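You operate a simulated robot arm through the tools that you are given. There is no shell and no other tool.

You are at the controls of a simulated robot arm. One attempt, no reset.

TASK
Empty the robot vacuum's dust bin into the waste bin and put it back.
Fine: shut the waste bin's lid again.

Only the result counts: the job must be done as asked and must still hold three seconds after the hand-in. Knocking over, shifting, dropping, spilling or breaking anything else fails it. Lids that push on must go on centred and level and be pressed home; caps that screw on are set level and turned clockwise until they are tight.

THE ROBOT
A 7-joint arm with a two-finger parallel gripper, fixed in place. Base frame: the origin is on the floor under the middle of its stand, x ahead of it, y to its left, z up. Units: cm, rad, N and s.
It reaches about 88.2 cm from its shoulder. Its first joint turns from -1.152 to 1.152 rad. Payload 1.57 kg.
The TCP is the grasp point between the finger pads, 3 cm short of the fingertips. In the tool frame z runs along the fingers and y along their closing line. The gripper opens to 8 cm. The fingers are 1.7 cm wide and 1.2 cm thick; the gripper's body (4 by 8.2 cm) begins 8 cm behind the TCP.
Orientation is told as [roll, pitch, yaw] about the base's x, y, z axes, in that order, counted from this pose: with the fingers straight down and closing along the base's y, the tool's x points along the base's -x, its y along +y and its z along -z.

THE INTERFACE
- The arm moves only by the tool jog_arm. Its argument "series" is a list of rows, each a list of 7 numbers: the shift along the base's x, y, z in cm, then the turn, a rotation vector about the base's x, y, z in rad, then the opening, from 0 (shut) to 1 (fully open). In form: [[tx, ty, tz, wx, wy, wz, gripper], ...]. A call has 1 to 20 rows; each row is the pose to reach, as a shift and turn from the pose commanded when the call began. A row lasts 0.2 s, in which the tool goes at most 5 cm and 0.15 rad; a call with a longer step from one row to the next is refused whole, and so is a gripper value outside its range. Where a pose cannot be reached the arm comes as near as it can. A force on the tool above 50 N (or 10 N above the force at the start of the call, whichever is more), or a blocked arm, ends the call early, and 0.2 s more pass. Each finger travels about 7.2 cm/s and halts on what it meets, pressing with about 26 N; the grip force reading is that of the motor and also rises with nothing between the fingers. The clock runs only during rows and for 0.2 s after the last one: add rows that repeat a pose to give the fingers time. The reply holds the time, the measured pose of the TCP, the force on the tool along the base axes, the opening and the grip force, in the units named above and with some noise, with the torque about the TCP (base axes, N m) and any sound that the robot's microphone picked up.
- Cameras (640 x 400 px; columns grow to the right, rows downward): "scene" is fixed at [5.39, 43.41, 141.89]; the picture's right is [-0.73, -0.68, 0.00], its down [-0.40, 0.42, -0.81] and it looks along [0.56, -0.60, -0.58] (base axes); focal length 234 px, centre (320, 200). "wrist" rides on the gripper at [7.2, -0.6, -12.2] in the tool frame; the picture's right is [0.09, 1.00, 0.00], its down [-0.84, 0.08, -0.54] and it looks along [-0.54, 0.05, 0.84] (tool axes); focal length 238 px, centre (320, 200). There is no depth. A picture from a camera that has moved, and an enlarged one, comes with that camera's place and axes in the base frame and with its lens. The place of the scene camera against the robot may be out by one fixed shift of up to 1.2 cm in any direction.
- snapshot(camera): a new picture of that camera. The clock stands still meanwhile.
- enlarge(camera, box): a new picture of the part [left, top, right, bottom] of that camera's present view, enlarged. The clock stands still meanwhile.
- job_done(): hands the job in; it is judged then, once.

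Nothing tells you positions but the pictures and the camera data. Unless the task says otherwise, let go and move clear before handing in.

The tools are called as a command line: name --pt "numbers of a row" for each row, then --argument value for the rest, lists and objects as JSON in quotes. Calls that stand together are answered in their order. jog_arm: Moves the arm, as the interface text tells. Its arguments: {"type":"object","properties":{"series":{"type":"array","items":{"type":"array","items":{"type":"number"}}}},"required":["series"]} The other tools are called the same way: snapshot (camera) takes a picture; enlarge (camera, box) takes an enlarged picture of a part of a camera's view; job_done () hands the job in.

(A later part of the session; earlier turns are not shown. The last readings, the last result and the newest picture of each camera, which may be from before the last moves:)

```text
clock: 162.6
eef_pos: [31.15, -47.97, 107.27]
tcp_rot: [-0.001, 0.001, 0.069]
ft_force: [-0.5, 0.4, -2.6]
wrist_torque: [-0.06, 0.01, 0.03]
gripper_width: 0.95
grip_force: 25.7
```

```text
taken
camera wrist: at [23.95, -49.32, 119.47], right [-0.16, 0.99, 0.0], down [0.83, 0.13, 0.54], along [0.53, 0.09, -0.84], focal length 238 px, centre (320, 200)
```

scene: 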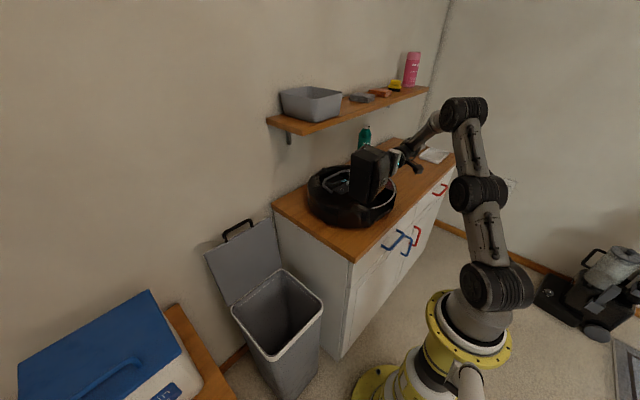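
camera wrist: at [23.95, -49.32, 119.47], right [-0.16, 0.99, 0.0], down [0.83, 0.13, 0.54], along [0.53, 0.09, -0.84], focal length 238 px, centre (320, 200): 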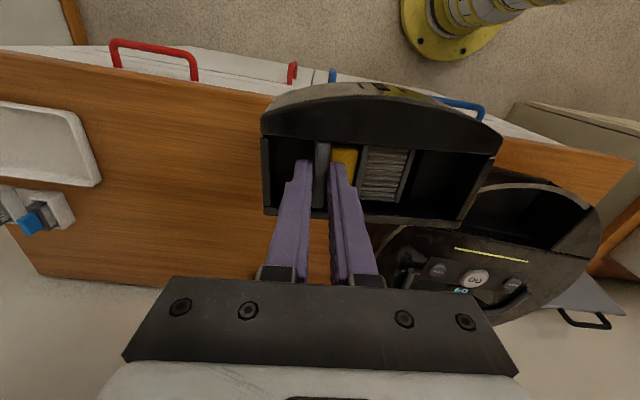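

jog_arm --pt "0 -0.5 -1.5 0 0 0 0" --pt "0 -1 -3.2 0 0 0 0" --pt "0.5 -1.5 -5 0 0 0 0" --pt "2 -2.1 -6.5 0 0 0 0" --pt "4 -2.6 -7.7 0 0 0 0" --pt "6 -2.9 -8.8 0 0 0 0" --pt "7.5 -3 -9.8 0 0 0 0" --pt "7.8 -3 -11 0 0 0 0" --pt "7.8 -3 -11.8 0 0 0 0" --pt "7.8 -3 -11.8 0 0 0 0"

jog_arm --pt "0 0 -0.3 0 0 0 0" --pt "0 0 -0.6 0 0 0 0" --pt "0 0 -0.6 0 0 0 0"

enlarge --camera "scene" --box '[380, 145, 440, 195]'

```text
clock: 164.8
eef_pos: [38.99, -51.03, 95.52]
tcp_rot: [0.001, 0.0, 0.068]
ft_force: [-0.2, 0.2, -2.6]
wrist_torque: [-0.08, -0.03, -0.03]
gripper_width: 0.97
grip_force: 26.6
```

```text
clock: 165.6
eef_pos: [38.94, -51.02, 94.96]
tcp_rot: [0.001, 0.0, 0.068]
ft_force: [1.0, -0.3, -3.2]
wrist_torque: [-0.1, -0.02, 0.01]
gripper_width: 0.96
grip_force: 25.8
```

```text
8.00 times, centred on (410, 170) of scene
camera zoom: at [5.39, 43.4, 141.89], right [-0.73, -0.68, 0.0], down [-0.4, 0.42, -0.81], along [0.56, -0.6, -0.58], focal length 1874 px, centre (-400, 440)
```

zoom: 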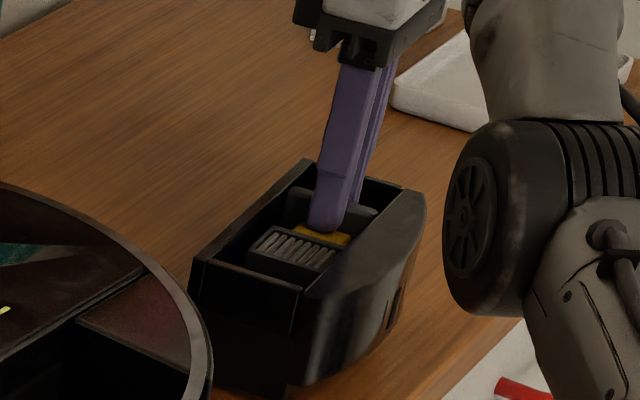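

jog_arm --pt "0 0 -0.25 0 0 0 0" --pt "0 0 -0.5 0 0 0 0" --pt "0 0 -0.5 0 0 0 0"

jog_arm --pt "0 0 -0.15 0 0 0 0" --pt "0 0 -0.3 0 0 0 0" --pt "0 0 -0.3 0 0 0 0"

jog_arm --pt "0 0 -0.12 0 0 0 0" --pt "0 0 -0.24 0 0 0 0" --pt "0 0 -0.24 0 0 0 0"

```text
clock: 166.4
eef_pos: [38.93, -50.92, 94.55]
tcp_rot: [0.0, 0.0, 0.07]
ft_force: [-0.3, -0.7, -3.1]
wrist_torque: [-0.08, -0.02, -0.01]
gripper_width: 0.98
grip_force: 25.9
```

```text
clock: 167.2
eef_pos: [38.9, -50.93, 94.4]
tcp_rot: [-0.004, -0.003, 0.068]
ft_force: [-2.5, -1.3, 8.9]
wrist_torque: [0.03, -0.11, 0.04]
gripper_width: 0.97
grip_force: 26.2
```

```text
clock: 168.0
eef_pos: [38.85, -51.09, 94.41]
tcp_rot: [-0.006, -0.003, 0.069]
ft_force: [-6.2, 1.1, 25.1]
wrist_torque: [0.17, 0.05, 0.06]
gripper_width: 0.97
grip_force: 26.1
```

jog_arm --pt "0 0 0.2 0 0 0 0" --pt "0 0 0.42 0 0 0 0" --pt "0 0 0.42 0 0 0 0.08" --pt "0 0 0.42 0 0 0 0.17" --pt "0 0 0.42 0 0 0 0.17" --pt "0 0 1.2 0 0 0 0.17" --pt "0 0 2.5 0 0 0 0.17" --pt "0 0 4 0 0 0 0.17" --pt "0 0 5.5 0 0 0 0.3" --pt "0 0 5.5 0 0 0 0.5"

snapshot --camera "wrist"

enlarge --camera "wrist" --box '[240, 90, 490, 240]'

enlarge --camera "scene" --box '[380, 145, 440, 195]'

```text
clock: 170.2
eef_pos: [38.59, -50.3, 99.3]
tcp_rot: [0.0, 0.001, 0.068]
ft_force: [0.4, 0.0, 0.9]
wrist_torque: [0.0, -0.01, 0.03]
gripper_width: 3.99
grip_force: 0.0
out of reach, approached as far as the arm can: row 8, 9, 10
```

```text
taken
camera wrist: at [31.36, -51.66, 111.39], right [-0.16, 0.99, 0.0], down [0.83, 0.13, 0.54], along [0.53, 0.09, -0.84], focal length 238 px, centre (320, 200)
```

wrist: 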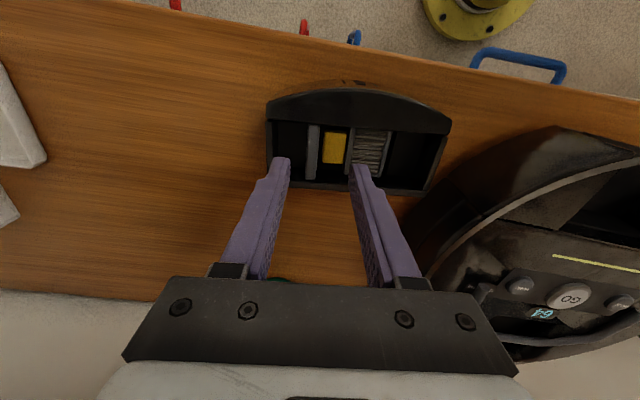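

```text
2.56 times, centred on (365, 165) of wrist
camera zoom: at [31.36, -51.66, 111.39], right [-0.16, 0.99, 0.0], down [0.83, 0.13, 0.54], along [0.53, 0.09, -0.84], focal length 610 px, centre (205, 290)
```

zoom: 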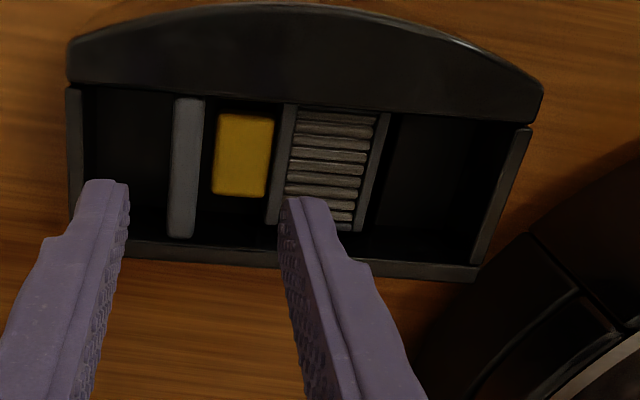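

```text
8.00 times, centred on (410, 170) of scene
camera zoom: at [5.39, 43.41, 141.89], right [-0.73, -0.68, 0.0], down [-0.4, 0.42, -0.81], along [0.56, -0.6, -0.58], focal length 1874 px, centre (-400, 440)
```

zoom: 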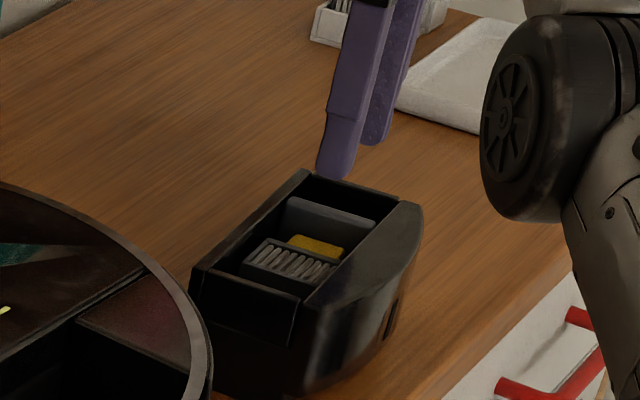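

jog_arm --pt "0.1 0.1 -0.2 0 0 0.14 0.5" --pt "0.3 0.2 -0.3 0 0 0.28 0.5" --pt "0.5 0.3 -0.4 0 0 0.42 0.5" --pt "0.7 0.4 -0.5 0 0 0.56 0.5" --pt "0.9 0.5 -0.6 0 0 0.7 0.6" --pt "1.1 0.6 -0.7 0 0 0.84 0.7" --pt "1.3 0.8 -0.8 0 0 0.98 0.81" --pt "1.5 1.0 -0.9 0 0 1.12 0.81" --pt "1.7 1.1 -1.0 0 0 1.26 0.81" --pt "1.85 1.2 -1.1 0 0 1.4 0.81" --pt "1.9 1.25 -1.2 0 0 1.52 0.81" --pt "1.9 1.26 -1.3 0 0 1.571 0.81" --pt "1.9 1.26 -1.3 0 0 1.571 0.81"

snapshot --camera "wrist"

enlarge --camera "scene" --box '[380, 140, 440, 190]'

```text
clock: 173.0
eef_pos: [40.46, -49.05, 97.92]
tcp_rot: [0.001, 0.001, 1.642]
ft_force: [-0.7, -0.3, 0.3]
wrist_torque: [-0.01, 0.01, -0.01]
gripper_width: 6.47
grip_force: 0.1
```

```text
taken
camera wrist: at [41.54, -56.32, 110.1], right [-0.99, -0.16, 0.0], down [-0.14, 0.83, 0.54], along [-0.09, 0.53, -0.84], focal length 238 px, centre (320, 200)
```

wrist: 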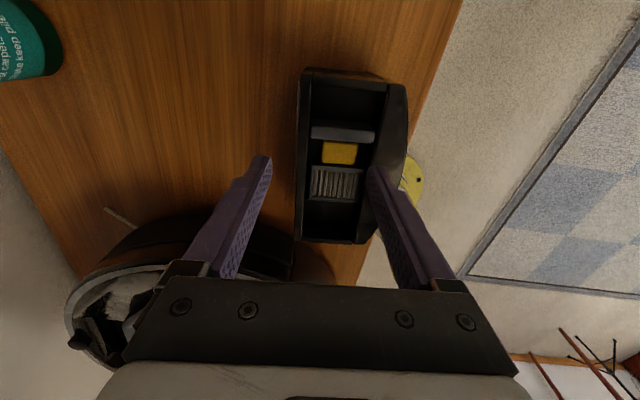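

```text
8.00 times, centred on (410, 165) of scene
camera zoom: at [5.39, 43.41, 141.89], right [-0.73, -0.68, 0.0], down [-0.4, 0.42, -0.81], along [0.56, -0.6, -0.58], focal length 1874 px, centre (-400, 480)
```

zoom: 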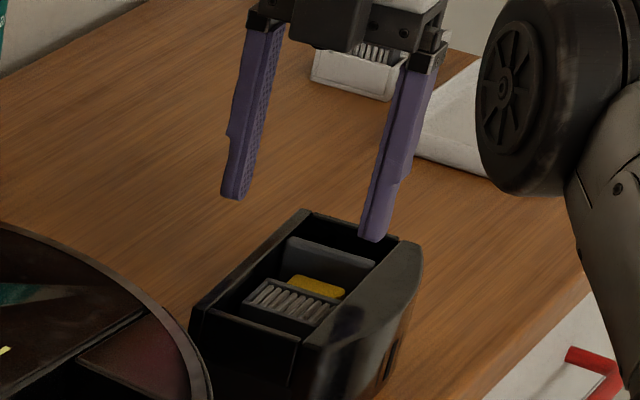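

enlarge --camera "wrist" --box '[250, 60, 430, 250]'

```text
2.11 times, centred on (340, 155) of wrist
camera zoom: at [41.54, -56.32, 110.1], right [-0.99, -0.16, 0.0], down [-0.14, 0.83, 0.54], along [-0.09, 0.53, -0.84], focal length 502 px, centre (278, 295)
```

zoom: 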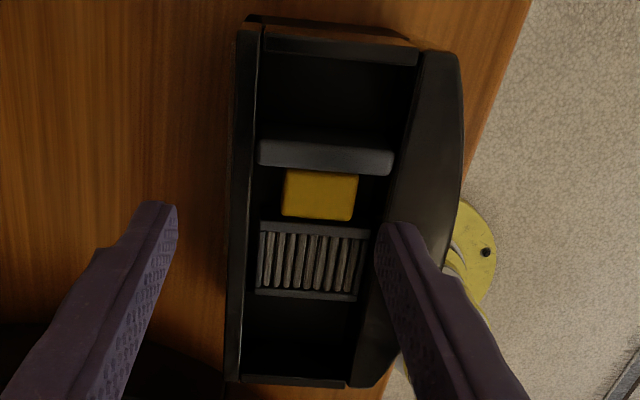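

jog_arm --pt "-0.03 -0.1 -1 0 0 0 0.81" --pt "-0.03 -0.1 -2 0 0 0 0.81" --pt "-0.03 -0.1 -2.9 0 0 0 0.81" --pt "-0.03 -0.1 -2.9 0 0 0 0.81"

enlarge --camera "wrist" --box '[250, 60, 430, 250]'

```text
clock: 174.0
eef_pos: [40.4, -49.2, 95.76]
tcp_rot: [-0.008, 0.011, 1.641]
ft_force: [-4.0, 9.4, 36.1]
wrist_torque: [0.3, 1.6, -0.44]
gripper_width: 6.71
grip_force: 0.5
```

```text
2.11 times, centred on (340, 155) of wrist
camera zoom: at [41.47, -56.33, 108.03], right [-0.99, -0.16, -0.01], down [-0.14, 0.83, 0.53], along [-0.08, 0.53, -0.85], focal length 502 px, centre (278, 295)
```

zoom: 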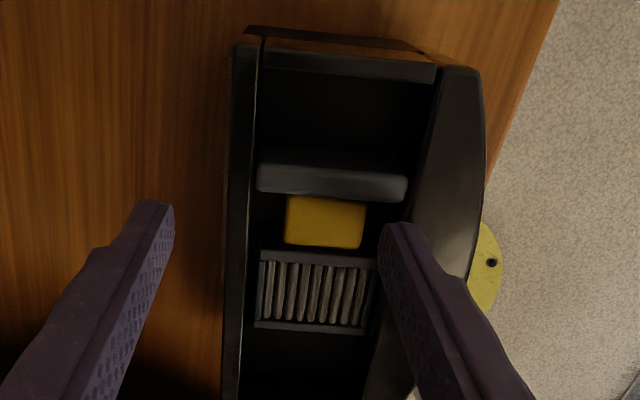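

jog_arm --pt "0 0 0.6 0 0 0 0.81" --pt "0 0 1.4 0 0 0 0.81" --pt "0 0 2.0 0 0 0 0.81" --pt "0 0 2.0 0 0 0 0.81"

enlarge --camera "wrist" --box '[280, 110, 400, 220]'

enlarge --camera "scene" --box '[380, 140, 440, 190]'

```text
clock: 175.0
eef_pos: [40.25, -49.19, 96.97]
tcp_rot: [0.001, -0.003, 1.641]
ft_force: [0.1, 0.3, -0.3]
wrist_torque: [0.02, 0.0, -0.01]
gripper_width: 6.49
grip_force: 0.2
```

```text
3.64 times, centred on (340, 165) of wrist
camera zoom: at [41.47, -56.43, 109.03], right [-0.99, -0.16, 0.0], down [-0.13, 0.83, 0.54], along [-0.09, 0.54, -0.84], focal length 867 px, centre (247, 327)
```

zoom: 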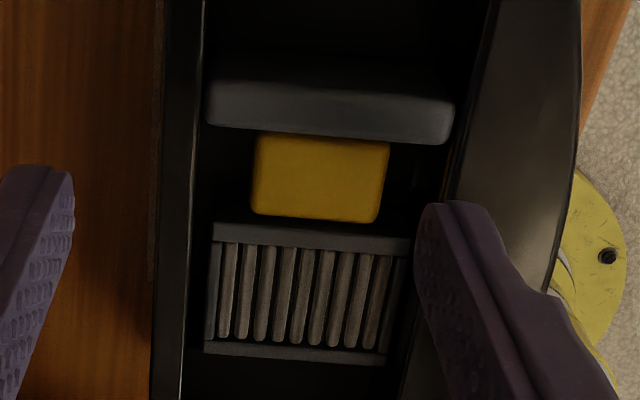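

```text
8.00 times, centred on (410, 165) of scene
camera zoom: at [5.39, 43.41, 141.89], right [-0.73, -0.68, 0.0], down [-0.4, 0.42, -0.81], along [0.56, -0.6, -0.58], focal length 1874 px, centre (-400, 480)
```

zoom: 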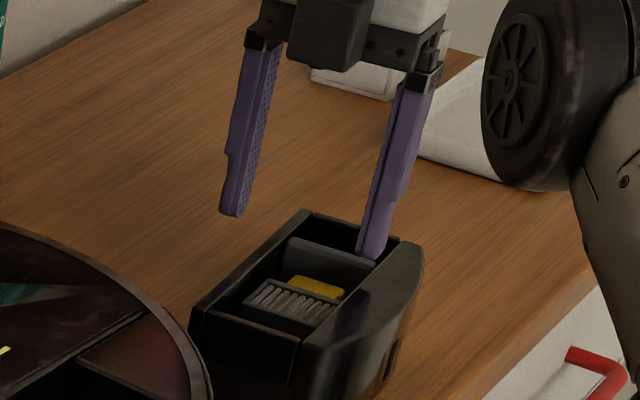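

The finger touched the bin's outer wall, so the side gap is too small. From this angle I can see the plate's upper edge above the tab, so I'll close the fingers, hover just over the tab and push the plate edge from there.

jog_arm --pt "-0.4 0 0.4 0 0 0 0.5" --pt "-1 -0.1 0.5 0 0 0 0.2" --pt "-1.5 -0.15 0.5 0 0 0 0" --pt "-1.75 -0.2 0.3 0 0 0 0" --pt "-1.75 -0.2 -0.7 0 0 0 0" --pt "-1.75 -0.2 -1.7 0 0 0 0" --pt "-1.75 -0.2 -1.7 0 0 0 0"

enlarge --camera "wrist" --box '[260, 80, 400, 220]'

enlarge --camera "scene" --box '[390, 150, 430, 185]'

```text
clock: 176.6
eef_pos: [38.63, -49.55, 95.29]
tcp_rot: [0.0, 0.001, 1.641]
ft_force: [0.4, -0.2, -0.1]
wrist_torque: [-0.01, 0.01, -0.01]
gripper_width: 0.0
grip_force: 21.1
```

```text
2.86 times, centred on (330, 150) of wrist
camera zoom: at [39.71, -56.67, 107.47], right [-0.99, -0.16, 0.0], down [-0.13, 0.83, 0.54], along [-0.09, 0.53, -0.84], focal length 681 px, centre (291, 343)
```

zoom: 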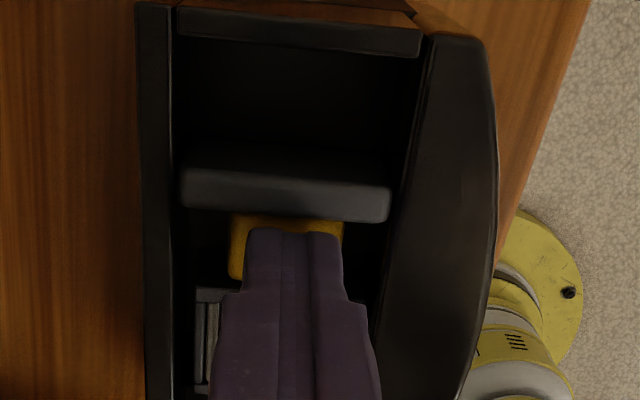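

```text
11.43 times, centred on (410, 168) of scene
camera zoom: at [5.39, 43.41, 141.89], right [-0.73, -0.68, 0.0], down [-0.4, 0.42, -0.81], along [0.56, -0.6, -0.58], focal length 2677 px, centre (-709, 571)
```

zoom: 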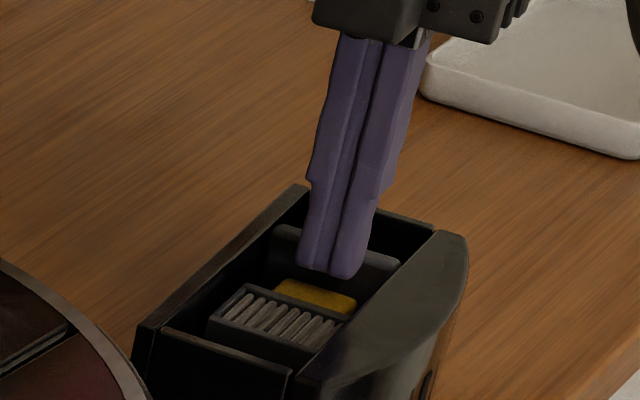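

jog_arm --pt "-0.1 0.15 -0.3 0 0 0 0" --pt "-0.1 0.2 -0.7 0 0 0 0" --pt "-0.1 0.2 -1.0 0 0 0 0" --pt "-0.1 0.2 -1.0 0 0 0 0"

jog_arm --pt "0 0 -0.15 0 0 0 0" --pt "0 0 -0.3 0 0 0 0" --pt "0 0 -0.3 0 0 0 0"

```text
clock: 177.6
eef_pos: [38.44, -49.24, 94.35]
tcp_rot: [0.001, 0.0, 1.641]
ft_force: [-0.5, 0.0, 0.5]
wrist_torque: [-0.04, 0.04, -0.03]
gripper_width: 0.0
grip_force: 21.5
```

```text
clock: 178.4
eef_pos: [38.66, -49.2, 94.28]
tcp_rot: [-0.001, 0.002, 1.638]
ft_force: [-1.3, -2.2, 10.0]
wrist_torque: [0.06, 0.02, 0.02]
gripper_width: 0.01
grip_force: 21.6
```

jog_arm --pt "0 0 0.3 0 0 0 0" --pt "0 -0.15 0.4 0 0 0 0" --pt "0 -0.28 0.3 0 0 0 0" --pt "0 -0.28 0.0 0 0 0 0" --pt "0 -0.28 0.0 0 0 0 0"

enlarge --camera "wrist" --box '[260, 80, 400, 220]'

enlarge --camera "scene" --box '[390, 150, 430, 185]'

```text
clock: 179.6
eef_pos: [38.57, -49.58, 94.22]
tcp_rot: [-0.002, 0.003, 1.642]
ft_force: [-1.6, 2.1, 9.4]
wrist_torque: [0.12, 0.04, 0.03]
gripper_width: 0.0
grip_force: 21.4
```

```text
2.86 times, centred on (330, 150) of wrist
camera zoom: at [39.67, -56.74, 106.34], right [-0.99, -0.16, 0.0], down [-0.14, 0.83, 0.54], along [-0.09, 0.53, -0.84], focal length 681 px, centre (291, 343)
```

zoom: 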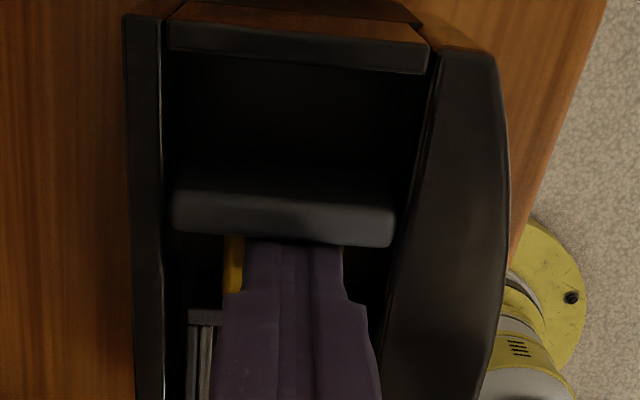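

```text
11.43 times, centred on (410, 168) of scene
camera zoom: at [5.38, 43.42, 141.89], right [-0.73, -0.68, 0.0], down [-0.4, 0.42, -0.82], along [0.56, -0.6, -0.58], focal length 2677 px, centre (-709, 571)
```

zoom: 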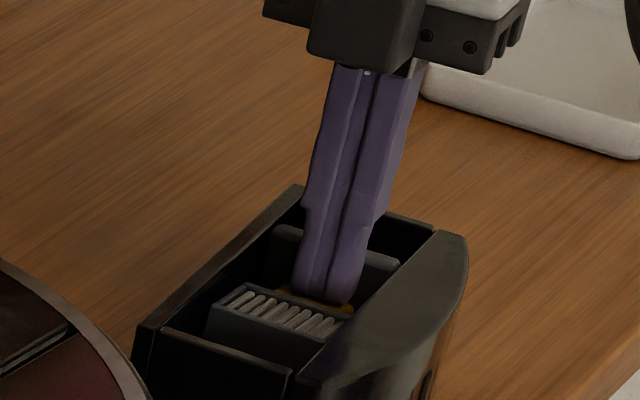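

jog_arm --pt "0 0 0.15 0 0 0 0" --pt "0 0.2 0.15 0 0 0 0" --pt "0 0.4 0.15 0 0 0 0" --pt "0 0.6 0.15 0 0 0 0" --pt "0 0.8 0.15 0 0 0 0" --pt "0 0.8 0.15 0 0 0 0"

enlarge --camera "scene" --box '[385, 150, 430, 190]'

enlarge --camera "wrist" --box '[240, 80, 420, 240]'

```text
clock: 181.0
eef_pos: [38.54, -48.67, 94.25]
tcp_rot: [0.002, 0.0, 1.641]
ft_force: [-0.5, -1.6, 5.5]
wrist_torque: [-0.02, 0.03, 0.02]
gripper_width: 0.0
grip_force: 21.9
```

```text
10.00 times, centred on (408, 170) of scene
camera zoom: at [5.38, 43.41, 141.89], right [-0.73, -0.68, 0.0], down [-0.4, 0.42, -0.81], along [0.56, -0.6, -0.58], focal length 2342 px, centre (-555, 500)
```

zoom: 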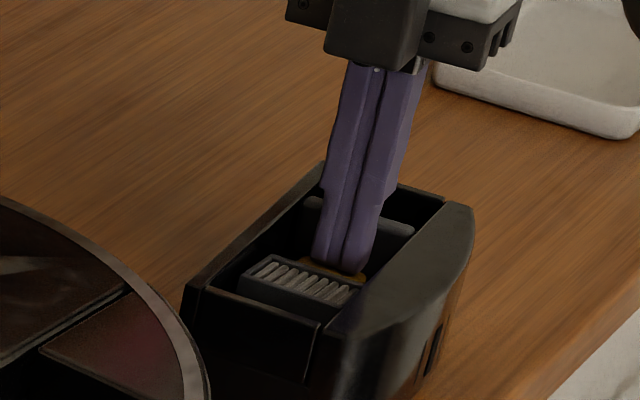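

```text
2.50 times, centred on (330, 160) of wrist
camera zoom: at [39.68, -55.9, 106.33], right [-0.99, -0.16, 0.0], down [-0.13, 0.83, 0.54], along [-0.09, 0.53, -0.84], focal length 596 px, centre (295, 300)
```

zoom: 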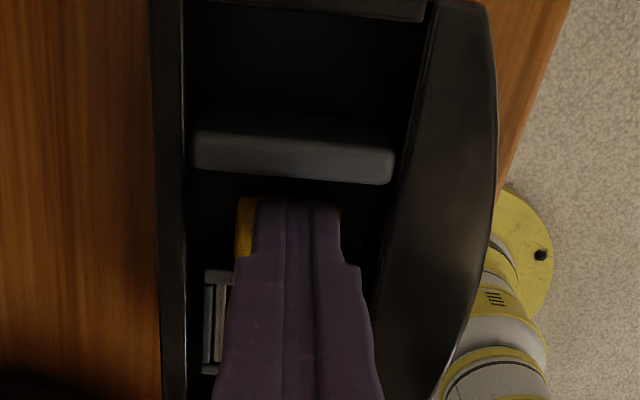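

jog_arm --pt "0 0.15 0 0 0 0 0" --pt "0 0.3 0 0 0 0 0" --pt "0 0.45 0 0 0 0 0" --pt "0 0.45 0 0 0 0 0"

enlarge --camera "scene" --box '[385, 150, 430, 190]'

enlarge --camera "wrist" --box '[240, 80, 420, 240]'

```text
clock: 182.0
eef_pos: [38.54, -48.29, 94.24]
tcp_rot: [0.0, 0.0, 1.639]
ft_force: [-0.1, -2.3, 3.8]
wrist_torque: [-0.02, 0.04, 0.0]
gripper_width: 0.0
grip_force: 21.5
```

```text
10.00 times, centred on (408, 170) of scene
camera zoom: at [5.38, 43.41, 141.89], right [-0.73, -0.68, 0.0], down [-0.4, 0.42, -0.81], along [0.56, -0.6, -0.58], focal length 2342 px, centre (-555, 500)
```

zoom: 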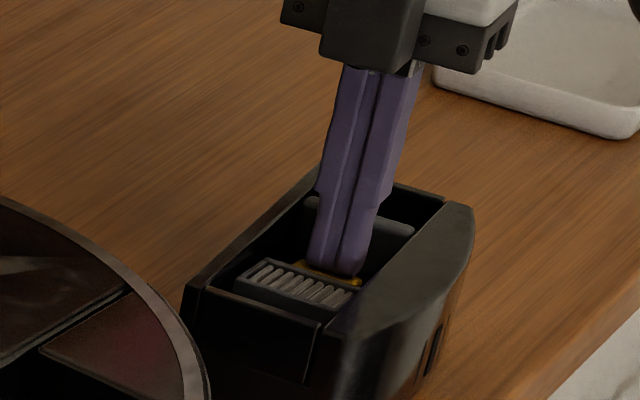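

```text
2.50 times, centred on (330, 160) of wrist
camera zoom: at [39.69, -55.47, 106.34], right [-0.99, -0.16, 0.0], down [-0.13, 0.83, 0.54], along [-0.09, 0.53, -0.84], focal length 596 px, centre (295, 300)
```

zoom: 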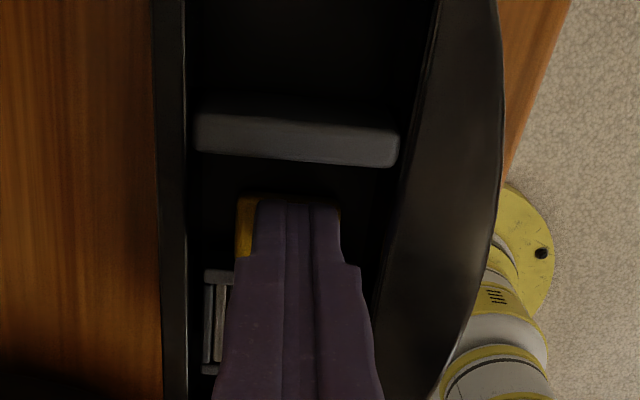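

The filter moves with the finger while the bin stays put, and the base end should now be over the pocket. I'll lift the fingers off the tab so it can tip.

jog_arm --pt "0 0 0.5 0 0 0 0" --pt "0 -0.3 1.5 0 0 0 0" --pt "0 -0.3 3 0 0 0 0" --pt "0 -0.3 3.5 0 0 0 0"

enlarge --camera "scene" --box '[385, 150, 430, 190]'

enlarge --camera "wrist" --box '[240, 80, 420, 240]'

```text
clock: 183.0
eef_pos: [38.61, -48.45, 97.74]
tcp_rot: [0.0, 0.0, 1.64]
ft_force: [-0.8, 0.5, 0.3]
wrist_torque: [0.02, 0.0, -0.04]
gripper_width: 0.0
grip_force: 21.6
```

```text
10.00 times, centred on (408, 170) of scene
camera zoom: at [5.39, 43.41, 141.89], right [-0.73, -0.68, 0.0], down [-0.4, 0.42, -0.81], along [0.56, -0.6, -0.58], focal length 2342 px, centre (-555, 500)
```

zoom: 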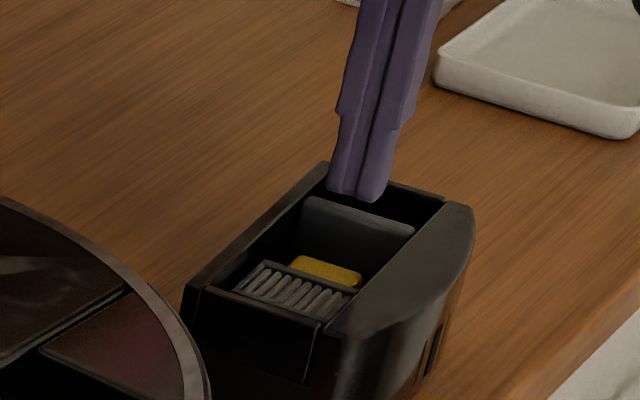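

```text
2.50 times, centred on (330, 160) of wrist
camera zoom: at [39.72, -55.78, 109.87], right [-0.99, -0.16, 0.0], down [-0.13, 0.83, 0.54], along [-0.09, 0.53, -0.84], focal length 596 px, centre (295, 300)
```

zoom: 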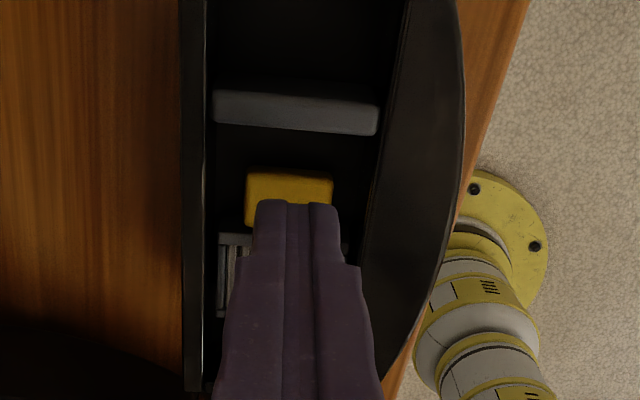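

The filter has started tipping its base end into the pocket. I'll move the hand aside for a clear look.

jog_arm --pt "-1.5 -1 0.3 0 0 0 0" --pt "-4 -2 0.6 0 0 0 0" --pt "-6 -2.5 0.8 0 0 0 0" --pt "-6 -2.5 0.8 0 0 0 0"

enlarge --camera "wrist" --box '[180, 80, 380, 240]'

enlarge --camera "scene" --box '[392, 155, 427, 185]'

```text
clock: 184.0
eef_pos: [32.52, -51.06, 98.59]
tcp_rot: [0.001, 0.001, 1.64]
ft_force: [0.2, -0.4, 0.0]
wrist_torque: [0.01, 0.01, -0.02]
gripper_width: 0.01
grip_force: 21.2
```

```text
2.50 times, centred on (280, 160) of wrist
camera zoom: at [33.67, -58.31, 110.63], right [-0.99, -0.16, 0.0], down [-0.13, 0.83, 0.54], along [-0.09, 0.53, -0.84], focal length 596 px, centre (420, 300)
```

zoom: 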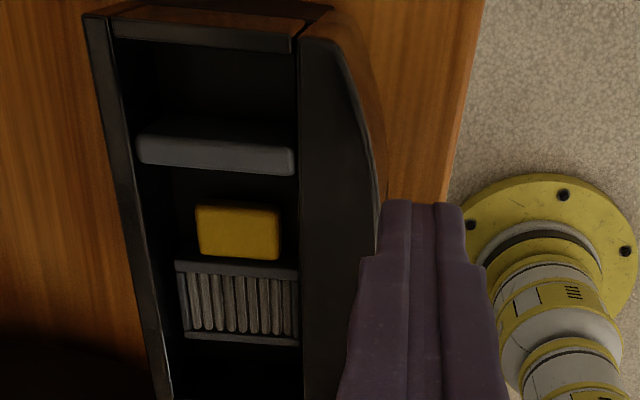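

```text
13.33 times, centred on (410, 170) of scene
camera zoom: at [5.39, 43.41, 141.89], right [-0.73, -0.68, 0.0], down [-0.4, 0.42, -0.81], along [0.56, -0.6, -0.58], focal length 3123 px, centre (-873, 600)
```

zoom: 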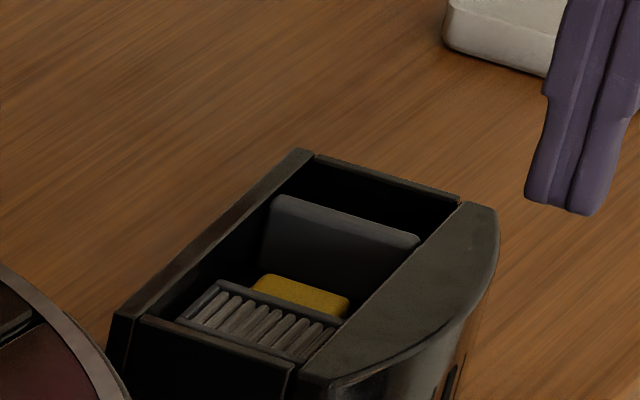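

The filter still looks flat, but its base end should now be over the pocket. I'll press lightly on that end with closed fingertips to see if it drops in.

jog_arm --pt "1.5 1.5 0.3 0 0 0 0" --pt "4 3.5 0.3 0 0 0 0" --pt "6 5.5 0 0 0 0 0" --pt "6 6.8 -0.5 0 0 0 0" --pt "6 6.8 -2 0 0 0 0" --pt "6 6.8 -2.8 0 0 0 0" --pt "6 6.8 -2.8 0 0 0 0"

enlarge --camera "wrist" --box '[240, 60, 420, 240]'

enlarge --camera "scene" --box '[385, 150, 430, 190]'

```text
clock: 185.6
eef_pos: [38.59, -44.11, 95.85]
tcp_rot: [-0.001, 0.001, 1.639]
ft_force: [0.0, -0.4, -0.4]
wrist_torque: [0.0, 0.04, -0.01]
gripper_width: 0.0
grip_force: 21.4
```

```text
2.22 times, centred on (330, 150) of wrist
camera zoom: at [39.69, -51.46, 107.87], right [-0.99, -0.16, 0.0], down [-0.13, 0.83, 0.54], along [-0.09, 0.54, -0.84], focal length 530 px, centre (298, 311)
```

zoom: 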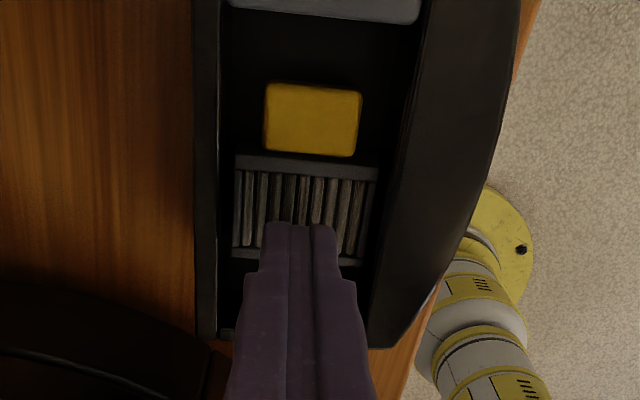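

```text
10.00 times, centred on (408, 170) of scene
camera zoom: at [5.39, 43.41, 141.89], right [-0.73, -0.68, 0.0], down [-0.4, 0.42, -0.81], along [0.56, -0.6, -0.58], focal length 2342 px, centre (-555, 500)
```

zoom: 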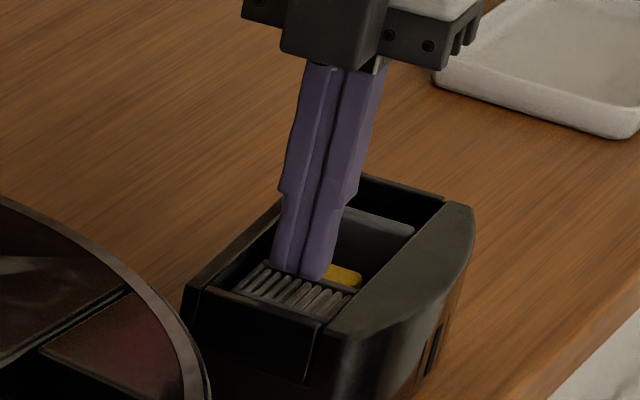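

jog_arm --pt "0 -0.1 -0.3 0 0 0 0" --pt "0 -0.1 -0.6 0 0 0 0" --pt "0 -0.1 -0.8 0 0 0 0" --pt "0 -0.1 -0.8 0 0 0 0"

jog_arm --pt "0 0 -0.2 0 0 0 0" --pt "0 0 -0.4 0 0 0 0" --pt "0 0 -0.4 0 0 0 0"

```text
clock: 186.6
eef_pos: [38.53, -44.25, 94.82]
tcp_rot: [0.0, -0.001, 1.64]
ft_force: [-1.0, 0.3, 0.4]
wrist_torque: [-0.01, 0.0, -0.03]
gripper_width: 0.0
grip_force: 20.6
```

```text
clock: 187.4
eef_pos: [38.49, -44.34, 94.63]
tcp_rot: [-0.001, 0.001, 1.641]
ft_force: [-1.2, 1.1, 6.2]
wrist_torque: [0.02, 0.06, -0.01]
gripper_width: 0.01
grip_force: 21.5
```

jog_arm --pt "0 0 -0.1 0 0 0 0" --pt "0 0 -0.2 0 0 0 0" --pt "0 0 -0.2 0 0 0 0"

enlarge --camera "wrist" --box '[240, 60, 420, 240]'

enlarge --camera "scene" --box '[385, 150, 430, 190]'

```text
clock: 188.2
eef_pos: [38.47, -44.44, 94.64]
tcp_rot: [-0.003, 0.006, 1.638]
ft_force: [-3.9, 3.7, 22.7]
wrist_torque: [0.17, 0.18, 0.0]
gripper_width: 0.02
grip_force: 21.6
```

```text
2.22 times, centred on (330, 150) of wrist
camera zoom: at [39.64, -51.58, 106.76], right [-0.99, -0.16, 0.0], down [-0.14, 0.83, 0.54], along [-0.08, 0.53, -0.84], focal length 530 px, centre (298, 311)
```

zoom: 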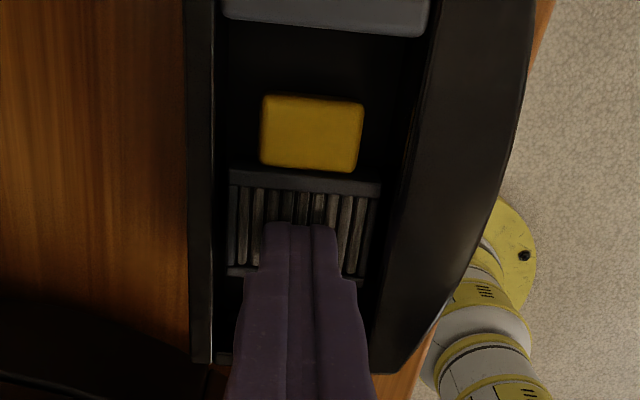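

```text
10.00 times, centred on (408, 170) of scene
camera zoom: at [5.35, 43.45, 141.88], right [-0.73, -0.68, 0.0], down [-0.4, 0.42, -0.82], along [0.56, -0.6, -0.58], focal length 2342 px, centre (-555, 500)
```

zoom: 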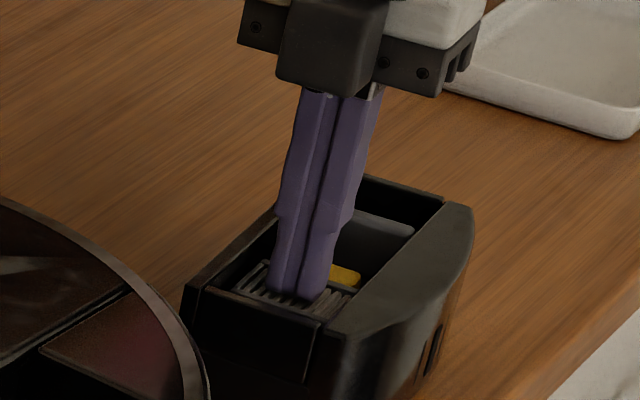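

The press is solid, so the base end must still be bridging the pocket's far edge. I'll go to the free side of the well and push the block back about 0.8 cm.

jog_arm --pt "0 0 0.4 0 0 0 0" --pt "0 0 1.4 0 0 0 0" --pt "0 1.0 1.6 0 0 0 0" --pt "0 1.85 1.4 0 0 0 0" --pt "0 1.85 0.6 0 0 0 0" --pt "0 1.85 0.6 0 0 0 0"

enlarge --camera "wrist" --box '[240, 40, 420, 240]'

jog_arm --pt "0 0 -0.4 0 0 0 0" --pt "0 0 -0.8 0 0 0 0" --pt "0 0 -0.8 0 0 0 0"

```text
clock: 189.6
eef_pos: [38.5, -42.51, 94.91]
tcp_rot: [-0.001, 0.001, 1.64]
ft_force: [0.2, -0.1, -0.4]
wrist_torque: [0.01, -0.02, -0.01]
gripper_width: 0.0
grip_force: 21.3
```

```text
2.00 times, centred on (330, 140) of wrist
camera zoom: at [39.67, -49.69, 107.01], right [-0.99, -0.16, 0.0], down [-0.13, 0.83, 0.54], along [-0.09, 0.54, -0.84], focal length 477 px, centre (300, 320)
```

zoom: 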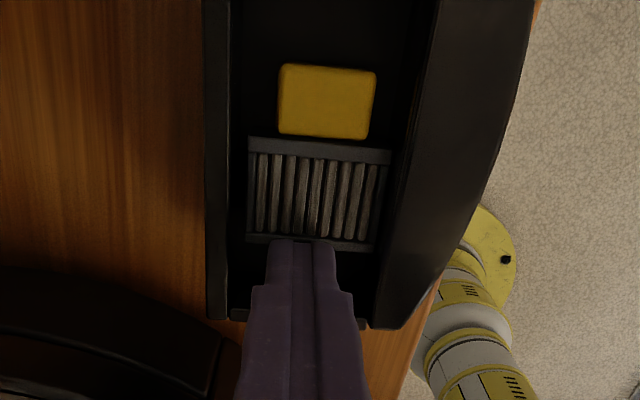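

```text
clock: 190.4
eef_pos: [38.67, -42.59, 94.55]
tcp_rot: [-0.005, 0.007, 1.639]
ft_force: [-4.1, 5.4, 27.3]
wrist_torque: [-0.01, 0.13, -0.05]
gripper_width: 0.02
grip_force: 21.4
```

jog_arm --pt "0 0 0.3 0 0 0 0" --pt "0 0 0.3 0 0 0 0"

jog_arm --pt "0 -0.12 0 0 0 0 0" --pt "0 -0.24 0 0 0 0 0" --pt "0 -0.36 0 0 0 0 0" --pt "0 -0.48 0 0 0 0 0" --pt "0 -0.6 0 0 0 0 0" --pt "0 -0.6 0 0 0 0 0"

enlarge --camera "wrist" --box '[240, 40, 420, 240]'

```text
clock: 191.0
eef_pos: [38.74, -42.5, 94.7]
tcp_rot: [-0.003, 0.002, 1.64]
ft_force: [4.1, -0.3, 19.3]
wrist_torque: [-0.18, -0.13, 0.03]
gripper_width: 0.0
grip_force: 20.8
```

```text
clock: 192.4
eef_pos: [38.42, -43.12, 94.3]
tcp_rot: [0.004, -0.003, 1.64]
ft_force: [-0.4, 0.7, 0.0]
wrist_torque: [0.01, 0.02, -0.03]
gripper_width: 0.0
grip_force: 21.4
```

```text
2.00 times, centred on (330, 140) of wrist
camera zoom: at [39.6, -50.36, 106.35], right [-0.99, -0.16, 0.0], down [-0.13, 0.83, 0.54], along [-0.09, 0.54, -0.84], focal length 477 px, centre (300, 320)
```

zoom: 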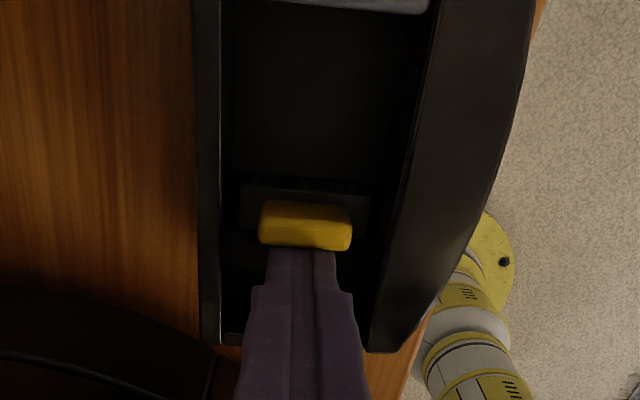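

The filter flipped upright into its pocket and the yellow tab stands up again. I'll lift the hand clear and look closely.

jog_arm --pt "0 0.3 0.3 0 0 0 0" --pt "0 0.5 1.0 0 0 0 0" --pt "0 0.5 2.5 0 0 0 0" --pt "-1 0.5 4 0 0 0 0" --pt "-4 0 4.5 0 0 0 0" --pt "-6 -1 4.5 0 0 0 0" --pt "-6 -1 4.5 0 0 0 0"

enlarge --camera "wrist" --box '[160, 60, 380, 240]'

enlarge --camera "scene" --box '[385, 150, 430, 190]'

```text
clock: 194.0
eef_pos: [32.49, -44.06, 98.89]
tcp_rot: [0.001, 0.0, 1.64]
ft_force: [0.3, -0.3, -0.6]
wrist_torque: [-0.02, -0.02, -0.01]
gripper_width: 0.0
grip_force: 21.1
```

```text
2.22 times, centred on (270, 150) of wrist
camera zoom: at [33.59, -51.33, 111.02], right [-0.99, -0.16, 0.0], down [-0.13, 0.83, 0.54], along [-0.09, 0.53, -0.84], focal length 530 px, centre (431, 311)
```

zoom: 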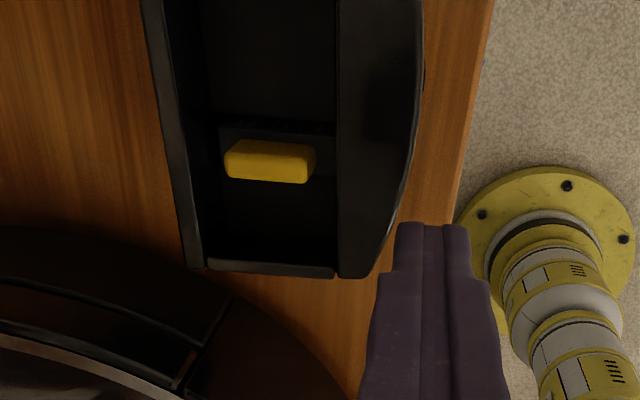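

```text
10.00 times, centred on (408, 170) of scene
camera zoom: at [5.39, 43.41, 141.89], right [-0.73, -0.68, 0.0], down [-0.4, 0.42, -0.81], along [0.56, -0.6, -0.58], focal length 2342 px, centre (-555, 500)
```

zoom: 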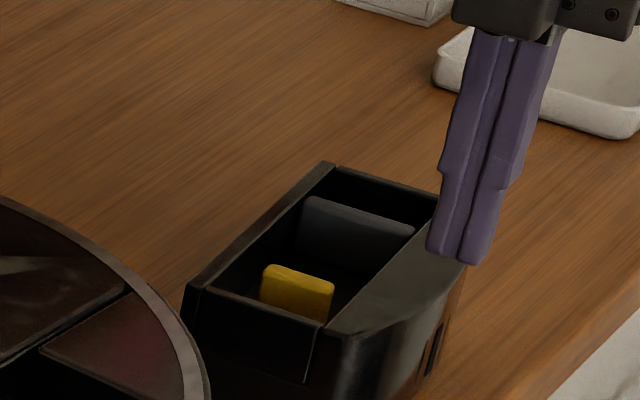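

jog_arm --pt "-0.2 0 0.1 0 0 -0.14 0" --pt "-0.3 0 0.2 0 0 -0.28 0" --pt "-0.5 0 0.3 0 0 -0.42 0.2" --pt "-0.7 0 0.4 0 0 -0.56 0.5" --pt "-0.9 -0.2 0.5 0 0 -0.7 0.8" --pt "-1.1 -0.4 0.6 0 0 -0.84 1" --pt "-1.3 -0.6 0.7 0 0 -0.98 1" --pt "-1.5 -0.8 0.8 0 0 -1.12 1" --pt "-1.7 -1 0.9 0 0 -1.26 1" --pt "-1.9 -1.2 1 0 0 -1.4 1" --pt "-2 -1.3 1 0 0 -1.52 1" --pt "-2 -1.3 1 0 0 -1.571 1" --pt "-2 -1.3 1 0 0 -1.571 1"

snapshot --camera "wrist"

enlarge --camera "wrist" --box '[240, 110, 420, 230]'

```text
clock: 196.8
eef_pos: [30.44, -45.42, 100.02]
tcp_rot: [0.001, -0.001, 0.068]
ft_force: [0.6, -0.5, -0.2]
wrist_torque: [0.03, 0.0, -0.02]
gripper_width: 7.99
grip_force: 0.0
```

```text
taken
camera wrist: at [23.38, -46.67, 112.05], right [-0.16, 0.99, 0.0], down [0.83, 0.13, 0.54], along [0.54, 0.09, -0.84], focal length 238 px, centre (320, 200)
```

wrist: 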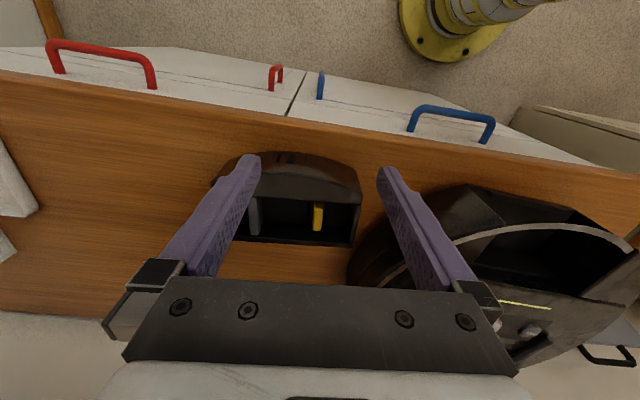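

```text
3.33 times, centred on (330, 170) of wrist
camera zoom: at [23.38, -46.67, 112.05], right [-0.16, 0.99, 0.0], down [0.83, 0.13, 0.54], along [0.54, 0.09, -0.84], focal length 794 px, centre (287, 300)
```

zoom: 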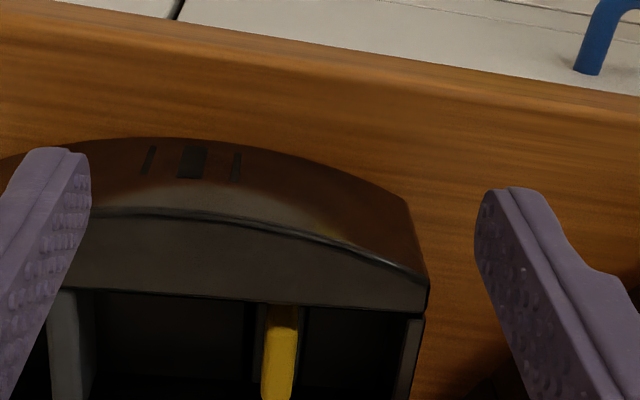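

enlarge --camera "wrist" --box '[230, 170, 370, 260]'

enlarge --camera "wrist" --box '[285, 185, 355, 240]'

enlarge --camera "scene" --box '[395, 155, 425, 185]'

```text
4.44 times, centred on (300, 215) of wrist
camera zoom: at [23.38, -46.67, 112.05], right [-0.16, 0.99, 0.0], down [0.83, 0.13, 0.54], along [0.54, 0.09, -0.84], focal length 1059 px, centre (409, 133)
```

zoom: 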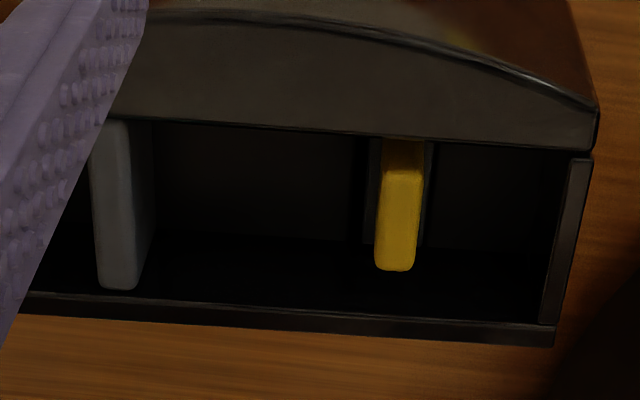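

```text
7.27 times, centred on (320, 212) of wrist
camera zoom: at [23.38, -46.67, 112.05], right [-0.16, 0.99, 0.0], down [0.83, 0.13, 0.54], along [0.54, 0.09, -0.84], focal length 1734 px, centre (320, 109)
```

zoom: 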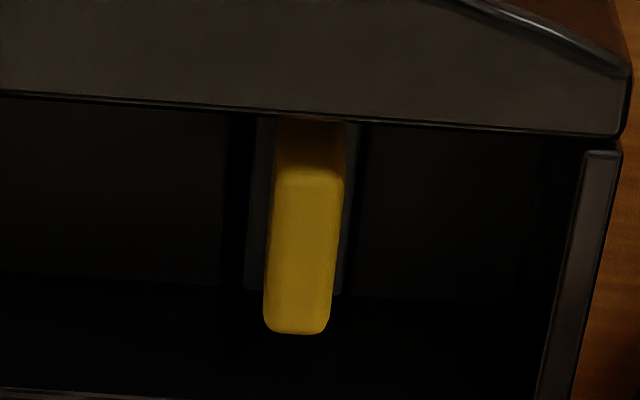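

```text
13.33 times, centred on (410, 170) of scene
camera zoom: at [5.39, 43.41, 141.89], right [-0.73, -0.68, 0.0], down [-0.4, 0.42, -0.81], along [0.56, -0.6, -0.58], focal length 3123 px, centre (-880, 600)
```

zoom: 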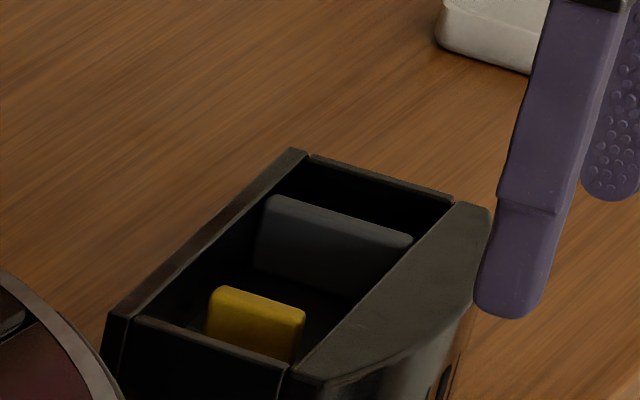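

The filter is back in its pocket and matches the original view. I'll press gently on the tab to make sure it is home.

jog_arm --pt "2 0.3 0.2 0 0 0 0.6" --pt "4.5 0.6 0 0 0 0 0.2" --pt "6.5 0.85 -0.3 0 0 0 0" --pt "7.4 0.95 -1 0 0 0 0" --pt "7.4 0.95 -2 0 0 0 0" --pt "7.4 0.95 -3 0 0 0 0" --pt "7.4 0.95 -3.4 0 0 0 0" --pt "7.4 0.95 -3.4 0 0 0 0"

enlarge --camera "wrist" --box '[230, 80, 430, 230]'

enlarge --camera "scene" --box '[385, 145, 430, 185]'

```text
clock: 198.6
eef_pos: [37.86, -44.33, 96.57]
tcp_rot: [-0.001, -0.001, 0.07]
ft_force: [0.5, 0.6, -0.1]
wrist_torque: [0.03, 0.0, 0.02]
gripper_width: 0.0
grip_force: 21.0
```

```text
2.67 times, centred on (330, 155) of wrist
camera zoom: at [30.79, -45.73, 108.61], right [-0.16, 0.99, 0.0], down [0.83, 0.13, 0.54], along [0.53, 0.09, -0.84], focal length 636 px, centre (293, 320)
```

zoom: 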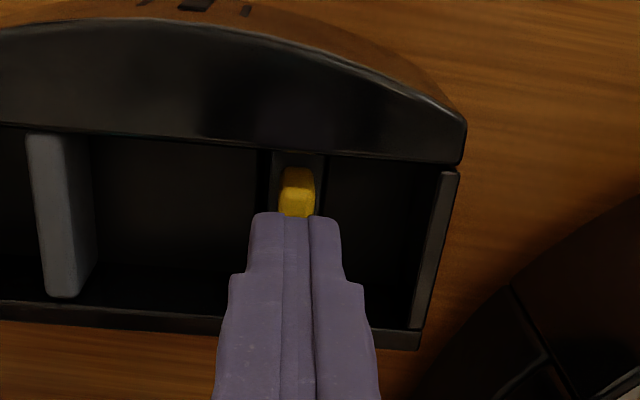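

```text
10.00 times, centred on (408, 165) of scene
camera zoom: at [5.39, 43.41, 141.89], right [-0.73, -0.68, 0.0], down [-0.4, 0.42, -0.81], along [0.56, -0.6, -0.58], focal length 2342 px, centre (-555, 550)
```

zoom: 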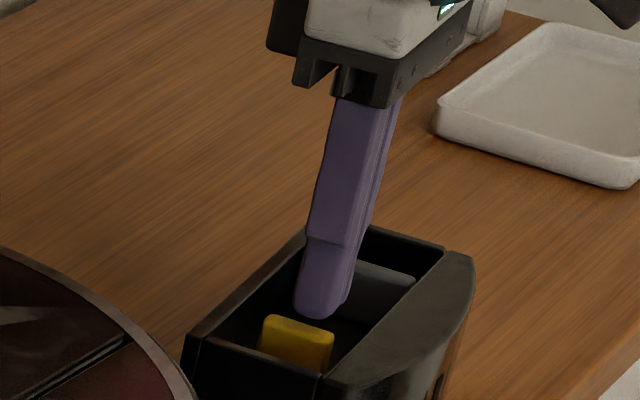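

jog_arm --pt "0 0 -0.3 0 0 0 0" --pt "0 0 -0.6 0 0 0 0" --pt "0 0 -0.6 0 0 0 0"

jog_arm --pt "0 0 -0.15 0 0 0 0" --pt "0 0 -0.3 0 0 0 0" --pt "0 0 -0.3 0 0 0 0"

```text
clock: 199.4
eef_pos: [37.88, -44.56, 95.85]
tcp_rot: [0.002, 0.0, 0.068]
ft_force: [0.0, 0.0, -0.4]
wrist_torque: [0.04, 0.05, 0.03]
gripper_width: 0.01
grip_force: 20.9
```

```text
clock: 200.2
eef_pos: [37.94, -44.44, 95.59]
tcp_rot: [0.0, 0.001, 0.068]
ft_force: [-0.8, -0.9, 0.6]
wrist_torque: [-0.03, 0.02, 0.0]
gripper_width: 0.0
grip_force: 21.4
```

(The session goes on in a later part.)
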